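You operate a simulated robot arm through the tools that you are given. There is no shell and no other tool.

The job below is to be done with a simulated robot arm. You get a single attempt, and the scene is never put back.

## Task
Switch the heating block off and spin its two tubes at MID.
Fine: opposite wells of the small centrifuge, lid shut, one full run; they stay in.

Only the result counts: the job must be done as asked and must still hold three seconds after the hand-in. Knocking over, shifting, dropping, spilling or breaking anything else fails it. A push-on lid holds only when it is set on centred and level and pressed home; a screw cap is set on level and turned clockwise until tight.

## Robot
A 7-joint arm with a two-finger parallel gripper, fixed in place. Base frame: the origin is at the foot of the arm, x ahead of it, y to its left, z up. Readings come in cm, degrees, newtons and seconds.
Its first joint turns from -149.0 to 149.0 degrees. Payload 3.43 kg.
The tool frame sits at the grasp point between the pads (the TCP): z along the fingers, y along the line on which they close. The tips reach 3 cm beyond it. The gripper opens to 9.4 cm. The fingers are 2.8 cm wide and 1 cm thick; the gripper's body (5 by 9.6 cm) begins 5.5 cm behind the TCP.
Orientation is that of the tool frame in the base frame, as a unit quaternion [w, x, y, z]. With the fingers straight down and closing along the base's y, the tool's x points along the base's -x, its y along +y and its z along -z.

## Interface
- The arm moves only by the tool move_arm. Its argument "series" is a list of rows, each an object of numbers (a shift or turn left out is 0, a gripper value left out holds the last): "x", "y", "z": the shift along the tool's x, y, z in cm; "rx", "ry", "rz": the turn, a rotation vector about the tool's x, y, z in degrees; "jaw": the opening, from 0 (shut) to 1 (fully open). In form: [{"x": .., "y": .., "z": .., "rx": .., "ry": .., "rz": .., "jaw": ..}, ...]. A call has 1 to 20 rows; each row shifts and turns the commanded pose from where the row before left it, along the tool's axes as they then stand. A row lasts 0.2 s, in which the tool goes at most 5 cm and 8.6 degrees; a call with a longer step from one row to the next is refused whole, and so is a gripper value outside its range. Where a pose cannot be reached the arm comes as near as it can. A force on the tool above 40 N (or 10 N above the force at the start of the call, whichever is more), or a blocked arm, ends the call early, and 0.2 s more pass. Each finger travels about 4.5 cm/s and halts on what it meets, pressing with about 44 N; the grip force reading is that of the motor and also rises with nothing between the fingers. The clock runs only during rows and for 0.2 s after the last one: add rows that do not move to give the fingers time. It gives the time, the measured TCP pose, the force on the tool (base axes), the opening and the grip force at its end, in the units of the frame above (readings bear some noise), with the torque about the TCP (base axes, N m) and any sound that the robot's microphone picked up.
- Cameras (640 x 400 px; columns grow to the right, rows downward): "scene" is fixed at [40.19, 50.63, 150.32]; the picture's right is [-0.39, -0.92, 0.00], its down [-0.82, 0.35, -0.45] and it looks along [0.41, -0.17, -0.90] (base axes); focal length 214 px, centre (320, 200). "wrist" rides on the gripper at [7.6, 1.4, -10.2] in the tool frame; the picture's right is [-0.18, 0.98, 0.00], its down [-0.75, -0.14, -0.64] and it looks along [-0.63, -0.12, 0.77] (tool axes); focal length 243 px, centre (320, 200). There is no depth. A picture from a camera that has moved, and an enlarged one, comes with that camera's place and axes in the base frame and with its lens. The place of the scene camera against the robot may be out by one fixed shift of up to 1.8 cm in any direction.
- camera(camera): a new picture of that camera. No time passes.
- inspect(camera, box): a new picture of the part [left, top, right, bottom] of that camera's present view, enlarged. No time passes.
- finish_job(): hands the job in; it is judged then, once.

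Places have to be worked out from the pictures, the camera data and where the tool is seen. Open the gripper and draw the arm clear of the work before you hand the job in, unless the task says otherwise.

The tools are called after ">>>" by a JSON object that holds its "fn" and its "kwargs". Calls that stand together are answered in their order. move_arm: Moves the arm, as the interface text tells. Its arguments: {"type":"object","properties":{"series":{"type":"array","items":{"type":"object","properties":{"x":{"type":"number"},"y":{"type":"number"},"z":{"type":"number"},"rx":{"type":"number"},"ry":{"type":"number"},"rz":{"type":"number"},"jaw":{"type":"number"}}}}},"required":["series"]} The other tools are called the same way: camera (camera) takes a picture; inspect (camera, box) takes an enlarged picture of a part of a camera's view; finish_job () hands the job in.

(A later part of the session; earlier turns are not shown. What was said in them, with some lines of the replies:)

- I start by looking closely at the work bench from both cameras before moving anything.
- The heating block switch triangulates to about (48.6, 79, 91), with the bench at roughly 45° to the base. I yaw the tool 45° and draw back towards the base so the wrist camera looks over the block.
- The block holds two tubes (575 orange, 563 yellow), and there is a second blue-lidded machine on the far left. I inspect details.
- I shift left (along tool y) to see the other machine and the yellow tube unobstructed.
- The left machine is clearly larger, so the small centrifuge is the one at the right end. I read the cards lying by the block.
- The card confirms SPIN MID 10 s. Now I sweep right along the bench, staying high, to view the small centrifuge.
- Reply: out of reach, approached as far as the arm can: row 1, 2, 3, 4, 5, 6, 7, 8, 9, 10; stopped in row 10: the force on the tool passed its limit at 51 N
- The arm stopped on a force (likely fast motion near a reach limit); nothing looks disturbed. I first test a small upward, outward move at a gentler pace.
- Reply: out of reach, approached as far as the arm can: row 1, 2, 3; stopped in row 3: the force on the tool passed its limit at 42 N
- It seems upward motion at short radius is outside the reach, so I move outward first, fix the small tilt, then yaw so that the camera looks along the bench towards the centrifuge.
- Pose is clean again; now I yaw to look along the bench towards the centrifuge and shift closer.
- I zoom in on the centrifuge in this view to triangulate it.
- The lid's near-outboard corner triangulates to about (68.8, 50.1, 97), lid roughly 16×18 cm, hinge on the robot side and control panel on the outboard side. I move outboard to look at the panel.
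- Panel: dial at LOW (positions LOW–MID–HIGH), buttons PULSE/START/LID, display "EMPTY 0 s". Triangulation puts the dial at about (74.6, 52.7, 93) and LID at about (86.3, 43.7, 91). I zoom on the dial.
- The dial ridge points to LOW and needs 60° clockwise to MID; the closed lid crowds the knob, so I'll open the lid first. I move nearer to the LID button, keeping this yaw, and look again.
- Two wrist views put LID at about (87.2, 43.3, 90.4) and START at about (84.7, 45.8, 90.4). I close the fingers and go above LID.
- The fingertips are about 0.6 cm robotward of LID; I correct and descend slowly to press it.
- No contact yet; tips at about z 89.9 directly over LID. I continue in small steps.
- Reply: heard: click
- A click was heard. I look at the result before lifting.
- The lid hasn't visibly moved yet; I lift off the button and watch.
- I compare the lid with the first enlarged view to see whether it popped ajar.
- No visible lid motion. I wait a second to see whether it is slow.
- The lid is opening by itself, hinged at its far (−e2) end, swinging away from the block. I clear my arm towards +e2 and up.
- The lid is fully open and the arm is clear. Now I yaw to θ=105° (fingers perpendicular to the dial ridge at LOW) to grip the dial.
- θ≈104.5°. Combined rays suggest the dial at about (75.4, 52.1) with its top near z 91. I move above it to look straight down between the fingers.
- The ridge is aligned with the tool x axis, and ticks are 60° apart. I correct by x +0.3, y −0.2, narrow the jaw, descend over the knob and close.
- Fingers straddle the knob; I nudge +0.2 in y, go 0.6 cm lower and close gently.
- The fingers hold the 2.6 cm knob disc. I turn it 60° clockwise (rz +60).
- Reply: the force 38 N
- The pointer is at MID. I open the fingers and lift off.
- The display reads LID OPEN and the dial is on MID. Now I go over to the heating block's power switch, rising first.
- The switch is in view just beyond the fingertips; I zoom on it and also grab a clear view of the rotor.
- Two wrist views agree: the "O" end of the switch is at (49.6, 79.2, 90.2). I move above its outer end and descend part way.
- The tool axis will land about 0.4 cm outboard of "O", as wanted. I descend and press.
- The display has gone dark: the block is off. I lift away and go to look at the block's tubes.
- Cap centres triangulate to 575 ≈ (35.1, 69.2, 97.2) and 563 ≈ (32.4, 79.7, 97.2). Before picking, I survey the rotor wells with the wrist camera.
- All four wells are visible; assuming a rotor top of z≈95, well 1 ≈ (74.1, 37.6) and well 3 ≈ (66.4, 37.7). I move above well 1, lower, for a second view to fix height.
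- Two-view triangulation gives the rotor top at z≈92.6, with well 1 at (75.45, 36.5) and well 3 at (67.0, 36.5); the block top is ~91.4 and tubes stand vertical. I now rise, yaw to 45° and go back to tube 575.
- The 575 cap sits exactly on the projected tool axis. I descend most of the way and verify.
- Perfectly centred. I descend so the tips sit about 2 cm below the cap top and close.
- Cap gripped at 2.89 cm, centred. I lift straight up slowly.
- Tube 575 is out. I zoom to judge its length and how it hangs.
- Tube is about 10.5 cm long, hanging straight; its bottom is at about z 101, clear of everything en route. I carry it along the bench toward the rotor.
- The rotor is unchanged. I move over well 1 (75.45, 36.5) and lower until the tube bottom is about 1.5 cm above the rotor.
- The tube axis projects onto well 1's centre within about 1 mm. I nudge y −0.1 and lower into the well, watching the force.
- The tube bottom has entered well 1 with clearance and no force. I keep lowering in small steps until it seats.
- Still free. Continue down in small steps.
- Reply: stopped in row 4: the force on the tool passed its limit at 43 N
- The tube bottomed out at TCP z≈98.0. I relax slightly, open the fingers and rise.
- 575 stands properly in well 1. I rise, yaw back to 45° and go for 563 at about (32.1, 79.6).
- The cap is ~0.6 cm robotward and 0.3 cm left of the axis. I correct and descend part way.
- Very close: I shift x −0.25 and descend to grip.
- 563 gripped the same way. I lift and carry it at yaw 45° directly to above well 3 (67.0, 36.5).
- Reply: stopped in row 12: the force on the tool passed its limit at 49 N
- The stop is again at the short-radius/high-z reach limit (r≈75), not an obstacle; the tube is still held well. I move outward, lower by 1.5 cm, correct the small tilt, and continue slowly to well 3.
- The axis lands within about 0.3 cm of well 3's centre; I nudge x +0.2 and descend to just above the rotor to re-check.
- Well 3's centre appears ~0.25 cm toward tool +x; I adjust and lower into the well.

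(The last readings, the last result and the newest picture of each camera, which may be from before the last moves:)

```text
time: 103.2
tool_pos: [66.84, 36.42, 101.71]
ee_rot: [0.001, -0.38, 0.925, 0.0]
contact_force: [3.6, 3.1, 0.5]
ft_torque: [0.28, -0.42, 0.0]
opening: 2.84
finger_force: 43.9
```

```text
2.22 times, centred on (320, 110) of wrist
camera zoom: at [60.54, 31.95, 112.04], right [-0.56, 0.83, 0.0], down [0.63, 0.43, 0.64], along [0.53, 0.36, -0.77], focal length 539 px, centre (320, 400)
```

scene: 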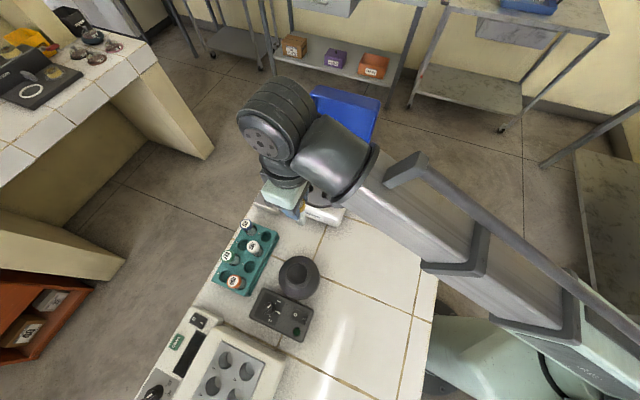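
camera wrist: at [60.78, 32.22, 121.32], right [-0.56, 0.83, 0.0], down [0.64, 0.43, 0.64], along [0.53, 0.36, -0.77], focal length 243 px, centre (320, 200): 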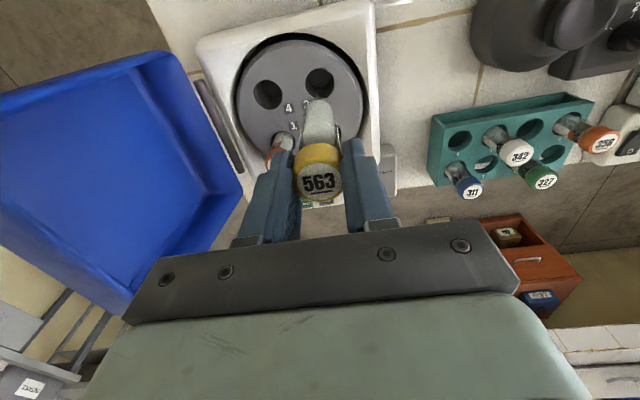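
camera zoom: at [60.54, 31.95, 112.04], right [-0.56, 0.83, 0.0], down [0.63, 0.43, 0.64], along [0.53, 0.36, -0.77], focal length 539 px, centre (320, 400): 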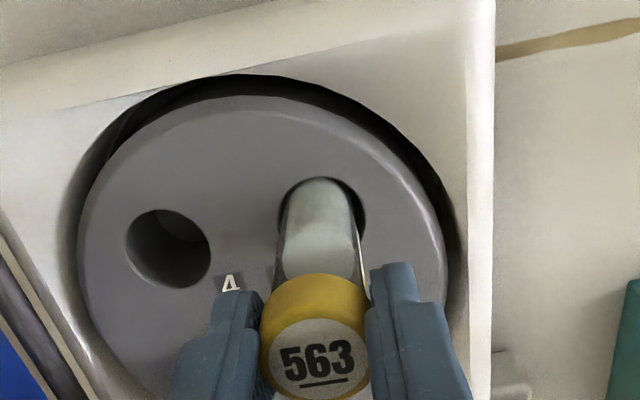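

In the well, with slight side force from the robot-side wall; I back off x −0.2 and keep lowering.

>>> {"fn": "move_arm", "kwargs": {"series": [{"x": -0.2}, {"z": 0.8}, {"z": 0.8}, {"z": 0.6}, {"z": 0.4}]}}

>>> {"fn": "inspect", "kwargs": {"camera": "wrist", "box": [220, 20, 420, 200]}}

```text
time: 104.3
tool_pos: [66.96, 36.51, 99.04]
ee_rot: [-0.001, -0.38, 0.925, 0.0]
contact_force: [0.4, 0.8, -3.5]
ft_torque: [0.03, -0.05, 0.02]
opening: 2.84
finger_force: 44.3
```

```text
2.22 times, centred on (320, 110) of wrist
camera zoom: at [60.6, 32.1, 109.46], right [-0.56, 0.83, 0.0], down [0.64, 0.43, 0.64], along [0.53, 0.36, -0.77], focal length 539 px, centre (320, 400)
```

zoom: 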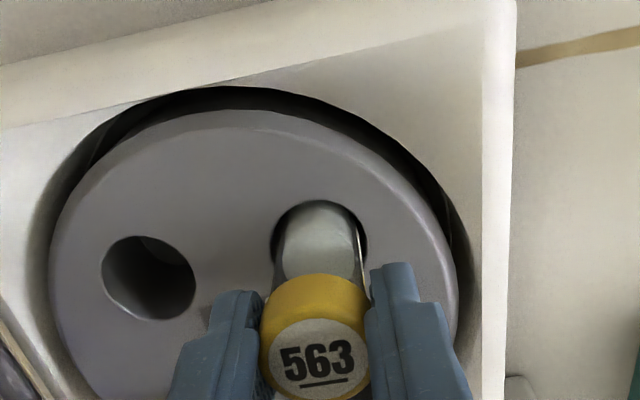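

Free of side force. I lower the last centimetre gently until it seats.

>>> {"fn": "move_arm", "kwargs": {"series": [{"z": 0.3}, {"z": 0.3}, {"z": 0.2}, {"z": 0.2}, {"z": 0.15}]}}

```text
time: 105.5
tool_pos: [66.95, 36.45, 98.13]
ee_rot: [0.0, -0.38, 0.925, 0.0]
contact_force: [-3.3, -0.4, 26.5]
ft_torque: [0.04, 0.29, 0.01]
opening: 2.84
finger_force: 43.7
```

It has seated (26 N upward at z≈98.1). I release and rise.

>>> {"fn": "move_arm", "kwargs": {"series": [{"z": -0.15}, {"jaw": 0.36}, {"jaw": 0.45}, {}, {"z": -1}, {"z": -2}, {"z": -3}, {"z": -3}, {"z": -2}, {}, {}]}}

>>> {"fn": "camera", "kwargs": {"camera": "wrist"}}

>>> {"fn": "inspect", "kwargs": {"camera": "wrist", "box": [200, 20, 400, 200]}}

>>> {"fn": "inspect", "kwargs": {"camera": "scene", "box": [240, 80, 400, 240]}}

```text
time: 108.0
tool_pos: [67.02, 36.28, 109.2]
ee_rot: [0.0, -0.382, 0.924, 0.0]
contact_force: [-0.6, -0.6, 0.2]
ft_torque: [-0.01, 0.0, 0.04]
opening: 4.23
finger_force: 0.0
```

```text
taken
camera wrist: at [60.67, 32.03, 119.52], right [-0.56, 0.83, 0.0], down [0.64, 0.43, 0.64], along [0.53, 0.36, -0.77], focal length 243 px, centre (320, 200)
```

wrist: 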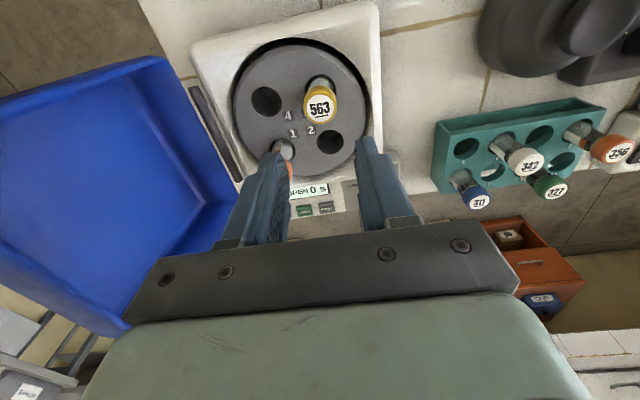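

```text
2.22 times, centred on (300, 110) of wrist
camera zoom: at [60.67, 32.03, 119.52], right [-0.56, 0.83, 0.0], down [0.64, 0.43, 0.64], along [0.53, 0.36, -0.77], focal length 539 px, centre (364, 400)
```

zoom: 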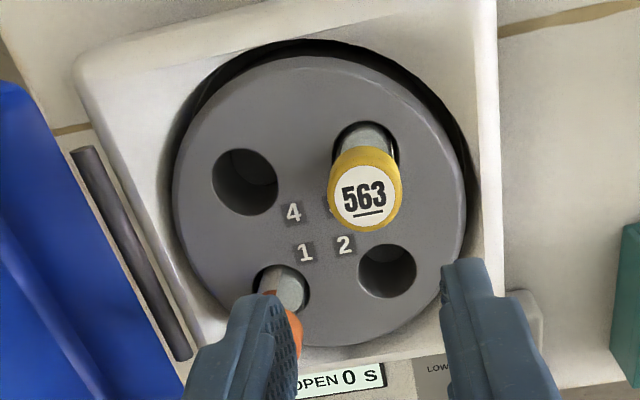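

```text
2.50 times, centred on (320, 160) of scene
camera zoom: at [40.19, 50.63, 150.32], right [-0.39, -0.92, 0.0], down [-0.82, 0.35, -0.45], along [0.41, -0.17, -0.9], focal length 536 px, centre (320, 300)
```

zoom: 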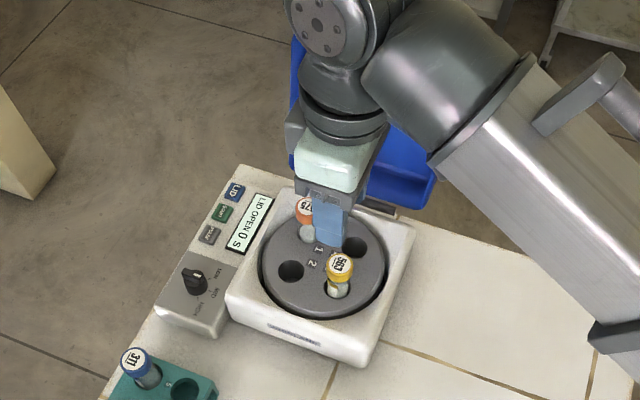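

Both tubes stand in opposite wells (1 and 3). Now the lid: I'll try the LID button again, which may motor it shut. I move outboard and re-yaw to −45° first.

>>> {"fn": "move_arm", "kwargs": {"series": [{"x": -2.5}, {"x": -3}, {"x": -3}, {"x": -3, "jaw": 0}, {"rz": 8.2}, {"rz": 8.2}, {"rz": 8.2}, {"rz": 8.2}, {"rz": 8.2}, {"rz": 8.2}, {"rz": 8.2}, {"rz": 8.2}, {"rz": 8.2}, {"rz": 8.2}, {"rz": 7.8}, {}, {}]}}

>>> {"fn": "camera", "kwargs": {"camera": "wrist"}}

>>> {"fn": "inspect", "kwargs": {"camera": "scene", "box": [240, 80, 400, 240]}}

```text
time: 111.5
tool_pos: [75.09, 44.52, 109.02]
ee_rot: [0.0, 0.383, 0.924, 0.0]
contact_force: [0.0, 0.2, -0.9]
ft_torque: [0.0, 0.0, 0.01]
opening: 0.02
finger_force: 32.6
```

```text
taken
camera wrist: at [70.86, 50.82, 119.43], right [0.83, 0.56, 0.0], down [0.43, -0.63, 0.64], along [0.36, -0.53, -0.77], focal length 243 px, centre (320, 200)
```

wrist: 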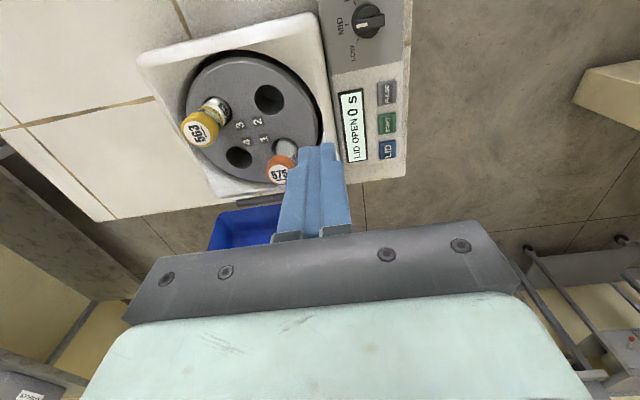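

```text
2.50 times, centred on (320, 160) of scene
camera zoom: at [40.19, 50.63, 150.32], right [-0.39, -0.92, 0.0], down [-0.82, 0.35, -0.45], along [0.41, -0.17, -0.9], focal length 536 px, centre (320, 300)
```

zoom: 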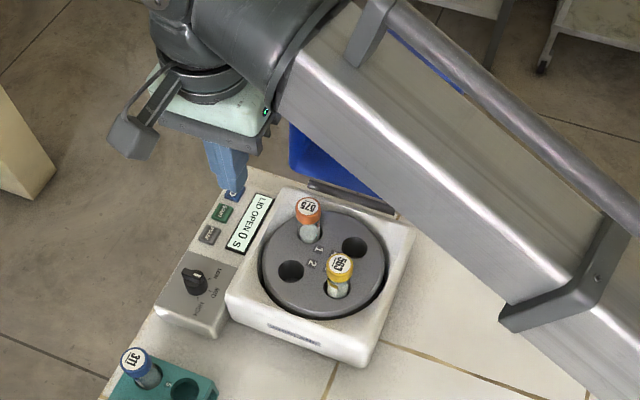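

I move over the LID button and lower to just above it.

>>> {"fn": "move_arm", "kwargs": {"series": [{"y": 2.5}, {"y": 2.5}, {"y": 2.45}, {"x": -3.2}, {"x": -3.2}, {"x": -3.2}, {"z": 3}, {"z": 3}, {"z": 3}, {"z": 2.5}, {"z": 2.5}, {"z": 1.5}, {}, {}]}}

>>> {"fn": "camera", "kwargs": {"camera": "wrist"}}

```text
time: 114.5
tool_pos: [87.22, 42.91, 93.5]
ee_rot: [0.001, 0.384, 0.924, 0.0]
contact_force: [-0.5, 0.9, 0.2]
ft_torque: [0.01, -0.01, 0.01]
opening: 0.0
finger_force: 32.7
```

```text
taken
camera wrist: at [82.96, 49.26, 103.78], right [0.83, 0.56, 0.0], down [0.43, -0.63, 0.64], along [0.36, -0.53, -0.77], focal length 243 px, centre (320, 200)
```

wrist: 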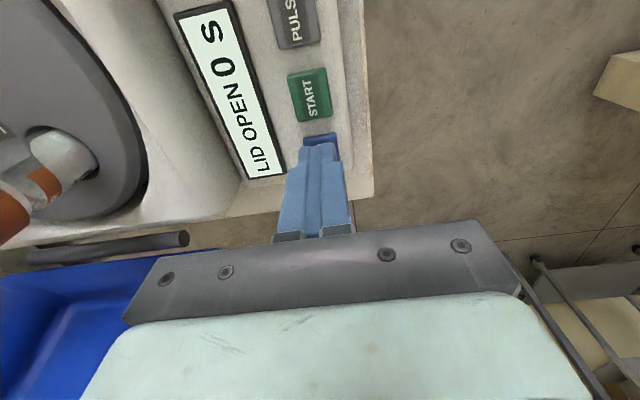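

Fingertips are just above LID. I press about 1.4 cm down in small steps, then lift straight away.

>>> {"fn": "move_arm", "kwargs": {"series": [{"z": 0.5}, {"z": 0.5}, {"z": 0.2}, {"z": 0.2}]}}

>>> {"fn": "move_arm", "kwargs": {"series": [{"z": -1}, {"z": -3}, {"z": -4}, {"z": -4}, {"z": -3}]}}

>>> {"fn": "inspect", "kwargs": {"camera": "scene", "box": [240, 80, 400, 240]}}

```text
time: 115.5
tool_pos: [87.01, 42.92, 92.39]
ee_rot: [0.001, 0.384, 0.923, 0.0]
contact_force: [-1.2, -0.6, 4.0]
ft_torque: [-0.06, 0.02, 0.01]
opening: 0.0
finger_force: 33.1
heard: click
```

```text
time: 116.8
tool_pos: [87.18, 42.85, 107.39]
ee_rot: [0.0, 0.384, 0.923, -0.001]
contact_force: [-0.1, -0.3, 0.5]
ft_torque: [-0.01, 0.02, 0.05]
opening: 0.0
finger_force: 32.9
```

```text
2.50 times, centred on (320, 160) of scene
camera zoom: at [40.19, 50.63, 150.32], right [-0.39, -0.92, 0.0], down [-0.82, 0.35, -0.45], along [0.41, -0.17, -0.9], focal length 536 px, centre (320, 300)
```

zoom: 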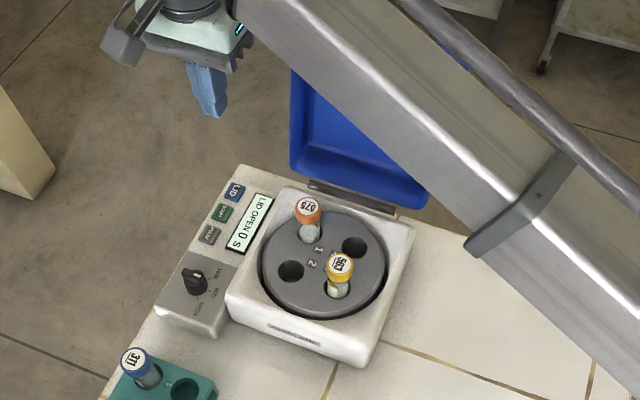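

Clicked. I wait a couple of seconds to see whether the lid closes.

>>> {"fn": "move_arm", "kwargs": {"series": [{}, {}, {}, {}, {}, {}, {}, {}, {}, {}]}}

>>> {"fn": "inspect", "kwargs": {"camera": "scene", "box": [240, 80, 400, 240]}}

```text
time: 119.0
tool_pos: [87.16, 42.78, 107.42]
ee_rot: [0.0, 0.384, 0.923, 0.0]
contact_force: [-0.9, 0.3, 0.5]
ft_torque: [0.02, 0.02, 0.0]
opening: 0.01
finger_force: 32.7
```

```text
2.50 times, centred on (320, 160) of scene
camera zoom: at [40.19, 50.63, 150.32], right [-0.39, -0.92, 0.0], down [-0.82, 0.35, -0.45], along [0.41, -0.17, -0.9], focal length 536 px, centre (320, 300)
```

zoom: 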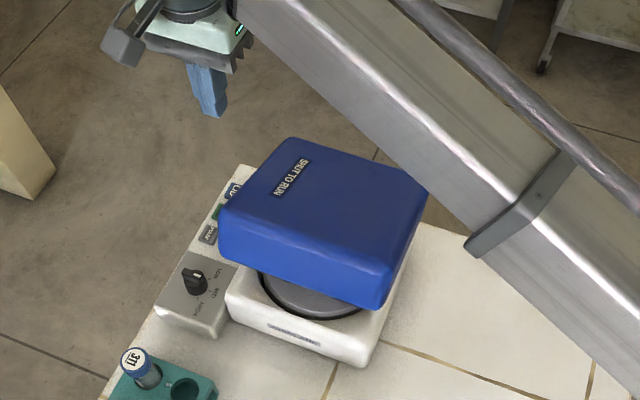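

The lid is motoring shut. I wait for it to finish.

>>> {"fn": "move_arm", "kwargs": {"series": [{}, {}, {}, {}, {}, {}, {}, {}]}}

>>> {"fn": "inspect", "kwargs": {"camera": "scene", "box": [240, 80, 400, 240]}}

>>> {"fn": "inspect", "kwargs": {"camera": "wrist", "box": [200, 0, 400, 150]}}

```text
time: 120.8
tool_pos: [87.25, 42.82, 107.23]
ee_rot: [0.0, 0.383, 0.924, 0.0]
contact_force: [-0.4, 0.1, 0.5]
ft_torque: [-0.02, -0.02, 0.03]
opening: 0.0
finger_force: 33.2
```

```text
2.50 times, centred on (320, 160) of scene
camera zoom: at [40.19, 50.63, 150.32], right [-0.39, -0.92, 0.0], down [-0.82, 0.35, -0.45], along [0.41, -0.17, -0.9], focal length 536 px, centre (320, 300)
```

zoom: 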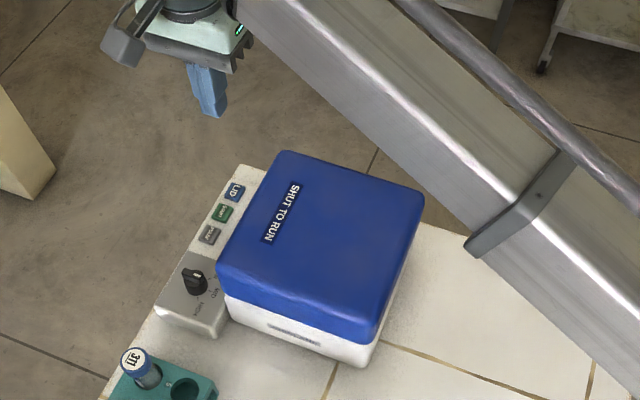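

```text
2.67 times, centred on (300, 75) of wrist
camera zoom: at [82.98, 49.21, 117.61], right [0.83, 0.56, 0.0], down [0.43, -0.63, 0.64], along [0.36, -0.53, -0.77], focal length 647 px, centre (373, 533)
```

zoom: 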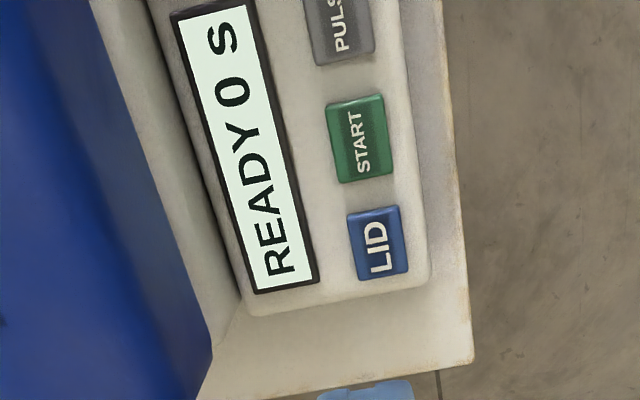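

Lid is shut, display "READY 0 s". START is at about (84.8, 45.5); I move over it (tool x +3.5) and descend to just above.

>>> {"fn": "move_arm", "kwargs": {"series": [{"x": 1.8}, {"x": 1.75}, {}, {"z": 3}, {"z": 3}, {"z": 3}, {"z": 2.5}, {"z": 1.5}, {}, {}]}}

>>> {"fn": "camera", "kwargs": {"camera": "wrist"}}

```text
time: 123.0
tool_pos: [84.55, 45.54, 94.26]
ee_rot: [0.0, 0.384, 0.923, 0.0]
contact_force: [0.0, 0.7, -0.7]
ft_torque: [0.02, 0.01, -0.01]
opening: 0.01
finger_force: 33.3
```

```text
taken
camera wrist: at [80.35, 51.88, 104.63], right [0.83, 0.56, 0.0], down [0.43, -0.63, 0.64], along [0.36, -0.53, -0.77], focal length 243 px, centre (320, 200)
```

wrist: 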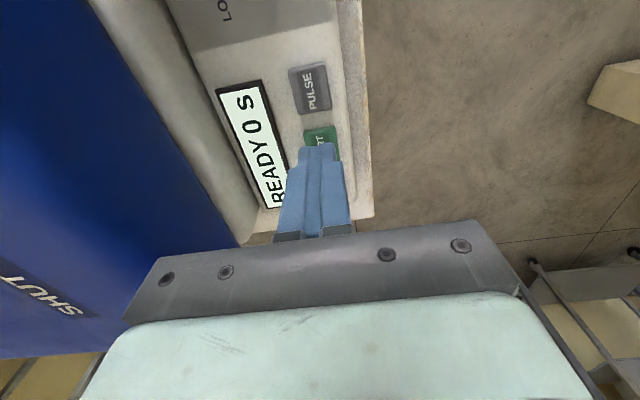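

The tips are ~0.6 cm off START's centre towards LID; I shift x +0.55 and press.

>>> {"fn": "move_arm", "kwargs": {"series": [{"x": 0.55}, {}, {"z": 0.7}, {"z": 0.4}, {"z": 0.3}, {"z": 0.2}, {"z": 0.2}]}}

>>> {"fn": "camera", "kwargs": {"camera": "wrist"}}

```text
time: 124.5
tool_pos: [84.26, 45.85, 92.58]
ee_rot: [0.0, 0.383, 0.924, 0.0]
contact_force: [-0.6, 0.6, 1.0]
ft_torque: [0.02, 0.0, 0.0]
opening: 0.0
finger_force: 33.1
```

```text
taken
camera wrist: at [80.03, 52.22, 102.81], right [0.83, 0.56, 0.0], down [0.43, -0.63, 0.64], along [0.36, -0.53, -0.77], focal length 243 px, centre (320, 200)
```

wrist: 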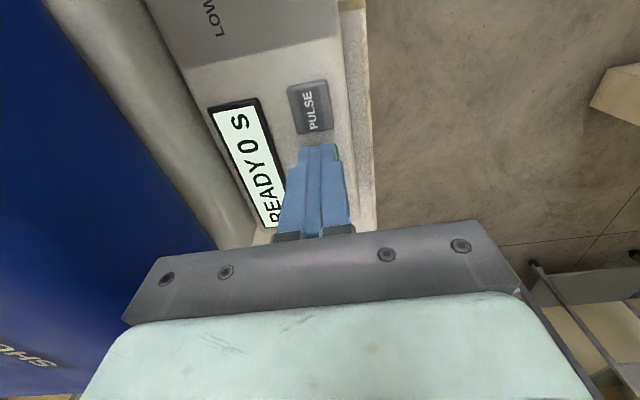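

Not pressed yet; a bit further.

>>> {"fn": "move_arm", "kwargs": {"series": [{"z": 0.2}, {"z": 0.2}]}}

>>> {"fn": "camera", "kwargs": {"camera": "wrist"}}

```text
time: 125.2
tool_pos: [84.18, 45.84, 92.14]
ee_rot: [0.0, 0.384, 0.923, 0.0]
contact_force: [0.5, 0.7, 7.0]
ft_torque: [-0.01, -0.06, 0.05]
opening: 0.0
finger_force: 33.5
heard: click
```

```text
taken
camera wrist: at [80.02, 52.22, 102.47], right [0.83, 0.56, 0.0], down [0.43, -0.63, 0.64], along [0.36, -0.53, -0.77], focal length 243 px, centre (320, 200)
```

wrist: 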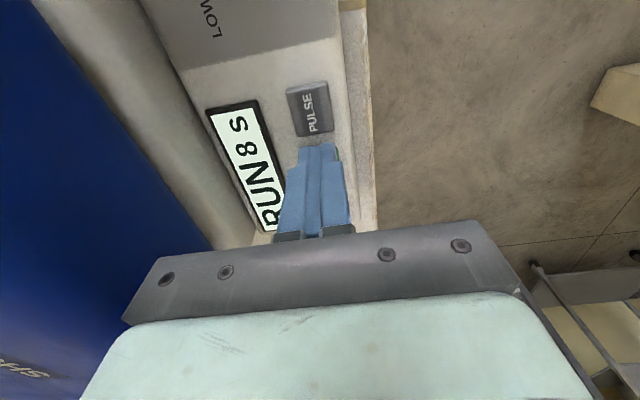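

The run has started ("RUN 8 s"). I lift clear and wait without touching anything.

>>> {"fn": "move_arm", "kwargs": {"series": [{"z": -1}, {"z": -2}, {"z": -3}, {"z": -3}, {"z": -3}, {"z": -2}, {}, {}]}}

>>> {"fn": "inspect", "kwargs": {"camera": "wrist", "box": [200, 0, 400, 150]}}

```text
time: 127.0
tool_pos: [84.22, 45.9, 105.92]
ee_rot: [-0.001, 0.384, 0.923, 0.0]
contact_force: [1.4, -0.3, 0.0]
ft_torque: [-0.02, -0.04, -0.02]
opening: 0.02
finger_force: 32.6
```

```text
2.67 times, centred on (300, 75) of wrist
camera zoom: at [79.97, 52.2, 116.31], right [0.83, 0.56, 0.0], down [0.43, -0.63, 0.64], along [0.36, -0.53, -0.77], focal length 647 px, centre (373, 533)
```

zoom: 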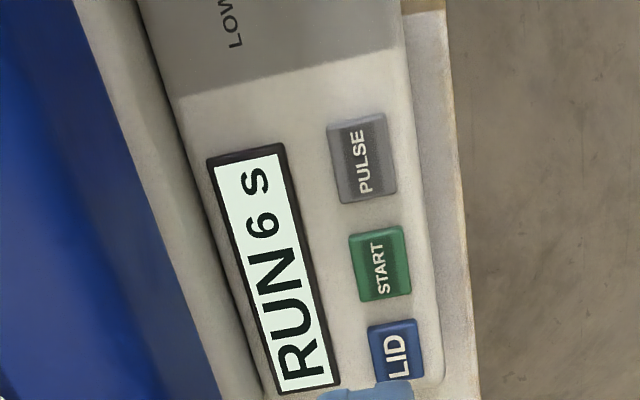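

The display counts down (RUN 6 s). I wait out the run.

>>> {"fn": "move_arm", "kwargs": {"series": [{}, {}, {}, {}, {}, {}, {}, {}, {}, {}, {}, {}, {}, {}, {}, {}, {}, {}, {}, {}]}}

>>> {"fn": "move_arm", "kwargs": {"series": [{}, {}, {}, {}, {}, {}, {}, {}, {}, {}, {}, {}, {}, {}, {}]}}

>>> {"fn": "inspect", "kwargs": {"camera": "wrist", "box": [200, 0, 400, 150]}}

```text
time: 131.2
tool_pos: [84.23, 45.81, 105.99]
ee_rot: [0.0, 0.383, 0.924, 0.001]
contact_force: [-1.0, -0.7, 0.6]
ft_torque: [0.03, 0.01, 0.0]
opening: 0.02
finger_force: 32.8
```

```text
time: 134.3
tool_pos: [84.24, 45.85, 106.03]
ee_rot: [0.0, 0.384, 0.924, 0.0]
contact_force: [-0.4, -0.9, -0.1]
ft_torque: [0.02, 0.01, 0.03]
opening: 0.0
finger_force: 33.0
```

```text
2.67 times, centred on (300, 75) of wrist
camera zoom: at [79.97, 52.2, 116.29], right [0.83, 0.56, 0.0], down [0.43, -0.63, 0.64], along [0.36, -0.53, -0.77], focal length 647 px, centre (373, 533)
```

zoom: 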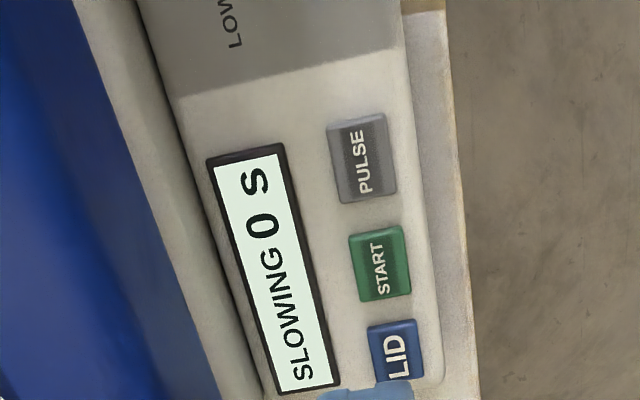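

The display reads SLOWING; I wait for it to finish, no touching.

>>> {"fn": "move_arm", "kwargs": {"series": [{}, {}, {}, {}, {}, {}, {}, {}, {}, {}, {}, {}, {}, {}, {}]}}

>>> {"fn": "inspect", "kwargs": {"camera": "wrist", "box": [200, 0, 400, 150]}}

```text
time: 137.6
tool_pos: [84.16, 45.81, 106.07]
ee_rot: [0.0, 0.383, 0.924, 0.0]
contact_force: [-0.7, 0.0, -0.6]
ft_torque: [-0.03, 0.03, -0.02]
opening: 0.0
finger_force: 33.0
```

```text
2.67 times, centred on (300, 75) of wrist
camera zoom: at [79.97, 52.2, 116.29], right [0.83, 0.56, 0.0], down [0.43, -0.63, 0.64], along [0.36, -0.53, -0.77], focal length 647 px, centre (373, 533)
```

zoom: 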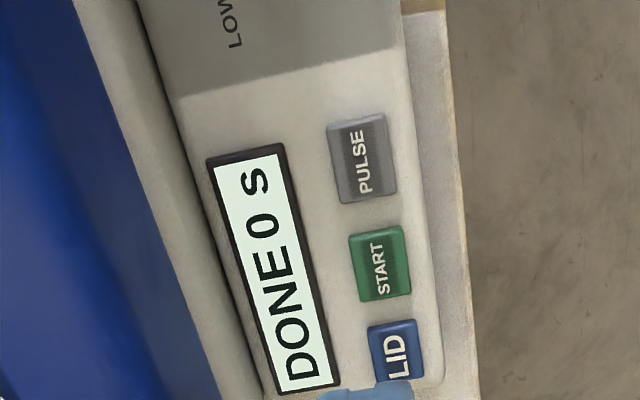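

DONE. The run is complete with the lid shut; I open the gripper and draw the arm clear, then verify dial and block.

>>> {"fn": "move_arm", "kwargs": {"series": [{"z": -3}, {"z": -2, "x": 1}, {"x": 3}, {"x": 3}, {"x": 3}, {"x": 3, "jaw": 1}, {"x": 3}, {"x": 2}, {}, {}, {}]}}

>>> {"fn": "camera", "kwargs": {"camera": "wrist"}}

>>> {"fn": "inspect", "kwargs": {"camera": "wrist", "box": [260, 60, 420, 180]}}

>>> {"fn": "camera", "kwargs": {"camera": "scene"}}

```text
time: 139.9
tool_pos: [71.65, 58.66, 111.0]
ee_rot: [0.0, 0.383, 0.924, -0.001]
contact_force: [0.1, -0.1, -0.1]
ft_torque: [0.0, -0.01, 0.0]
opening: 9.4
finger_force: 0.1
```

```text
taken
camera wrist: at [67.45, 64.96, 121.39], right [0.83, 0.56, 0.0], down [0.43, -0.63, 0.64], along [0.36, -0.53, -0.77], focal length 243 px, centre (320, 200)
```

wrist: 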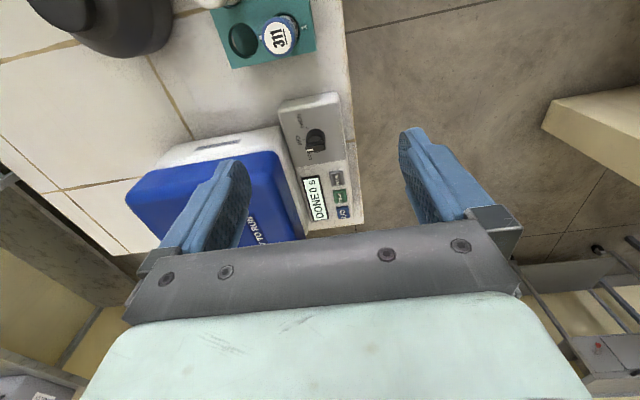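

```text
3.33 times, centred on (340, 120) of wrist
camera zoom: at [67.45, 64.96, 121.39], right [0.83, 0.56, 0.0], down [0.43, -0.63, 0.64], along [0.36, -0.53, -0.77], focal length 809 px, centre (253, 467)
```

zoom: 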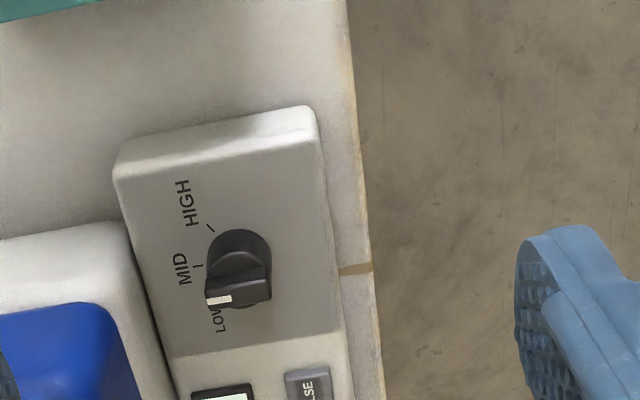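

```text
taken
```

scene: 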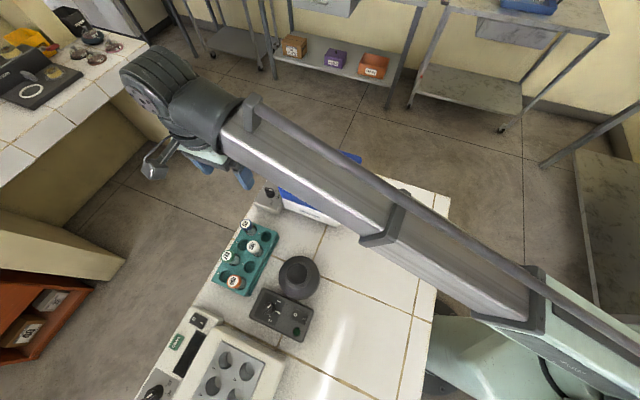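

Dial on MID, display DONE, lid shut, block dark, rack and other items unmoved. I raise the arm a bit further and then hand in.

>>> {"fn": "move_arm", "kwargs": {"series": [{"z": -2}, {"z": -2}, {"z": -2}, {}, {}]}}

>>> {"fn": "inspect", "kwargs": {"camera": "scene", "box": [140, 200, 340, 400]}}

```text
time: 141.2
tool_pos: [71.64, 58.38, 117.0]
ee_rot: [0.0, 0.383, 0.924, 0.0]
contact_force: [0.1, -0.3, 0.2]
ft_torque: [-0.01, 0.03, 0.01]
opening: 9.4
finger_force: 0.2
```

```text
2.00 times, centred on (240, 300) of scene
camera zoom: at [40.19, 50.63, 150.32], right [-0.39, -0.92, 0.0], down [-0.82, 0.35, -0.45], along [0.41, -0.17, -0.9], focal length 429 px, centre (480, 0)
```

zoom: 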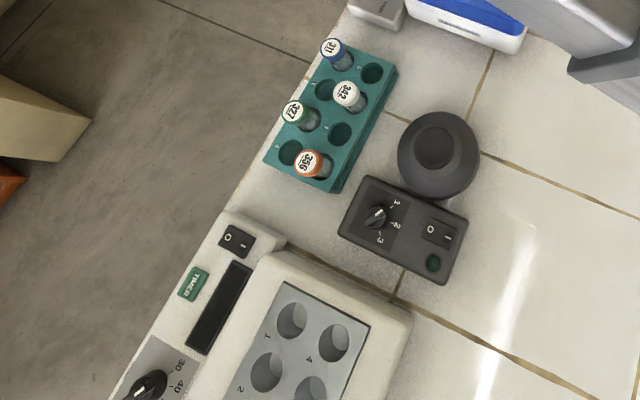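

Everything is as required: block off and empty, both tubes spun at MID in the shut centrifuge, the rest undisturbed. I hand the job in.

>>> {"fn": "finish_job", "kwargs": {}}

```text
The job is handed in.
```

The job is done and handed in. The heating block is switched off and its two tubes have had one full run at MID in the small centrifuge.

- **Heating block:** I pressed the power switch to O and its display went dark. All its wells are now empty.
- **Tubes:** 575 is in well 1 and 563 is in well 3, which are opposite each other. Both are still in the centrifuge.
- **Run:** I turned the dial from LOW to MID and shut the lid, then pressed START. The first reading I saw was RUN 8 s. It counted down, read SLOWING and then DONE. I did not time the run against the 10 s on the SPIN card.
- **Everything else:** The rack tubes and the mixer looked unmoved in the last picture. The arm stopped a few times when its force limit tripped. One stop was tube 575 reaching the bottom of its well. The others I put down to the edge of the arm's reach, and I saw nothing disturbed afterwards.

The gripper is open and the arm is raised clear of the bench.
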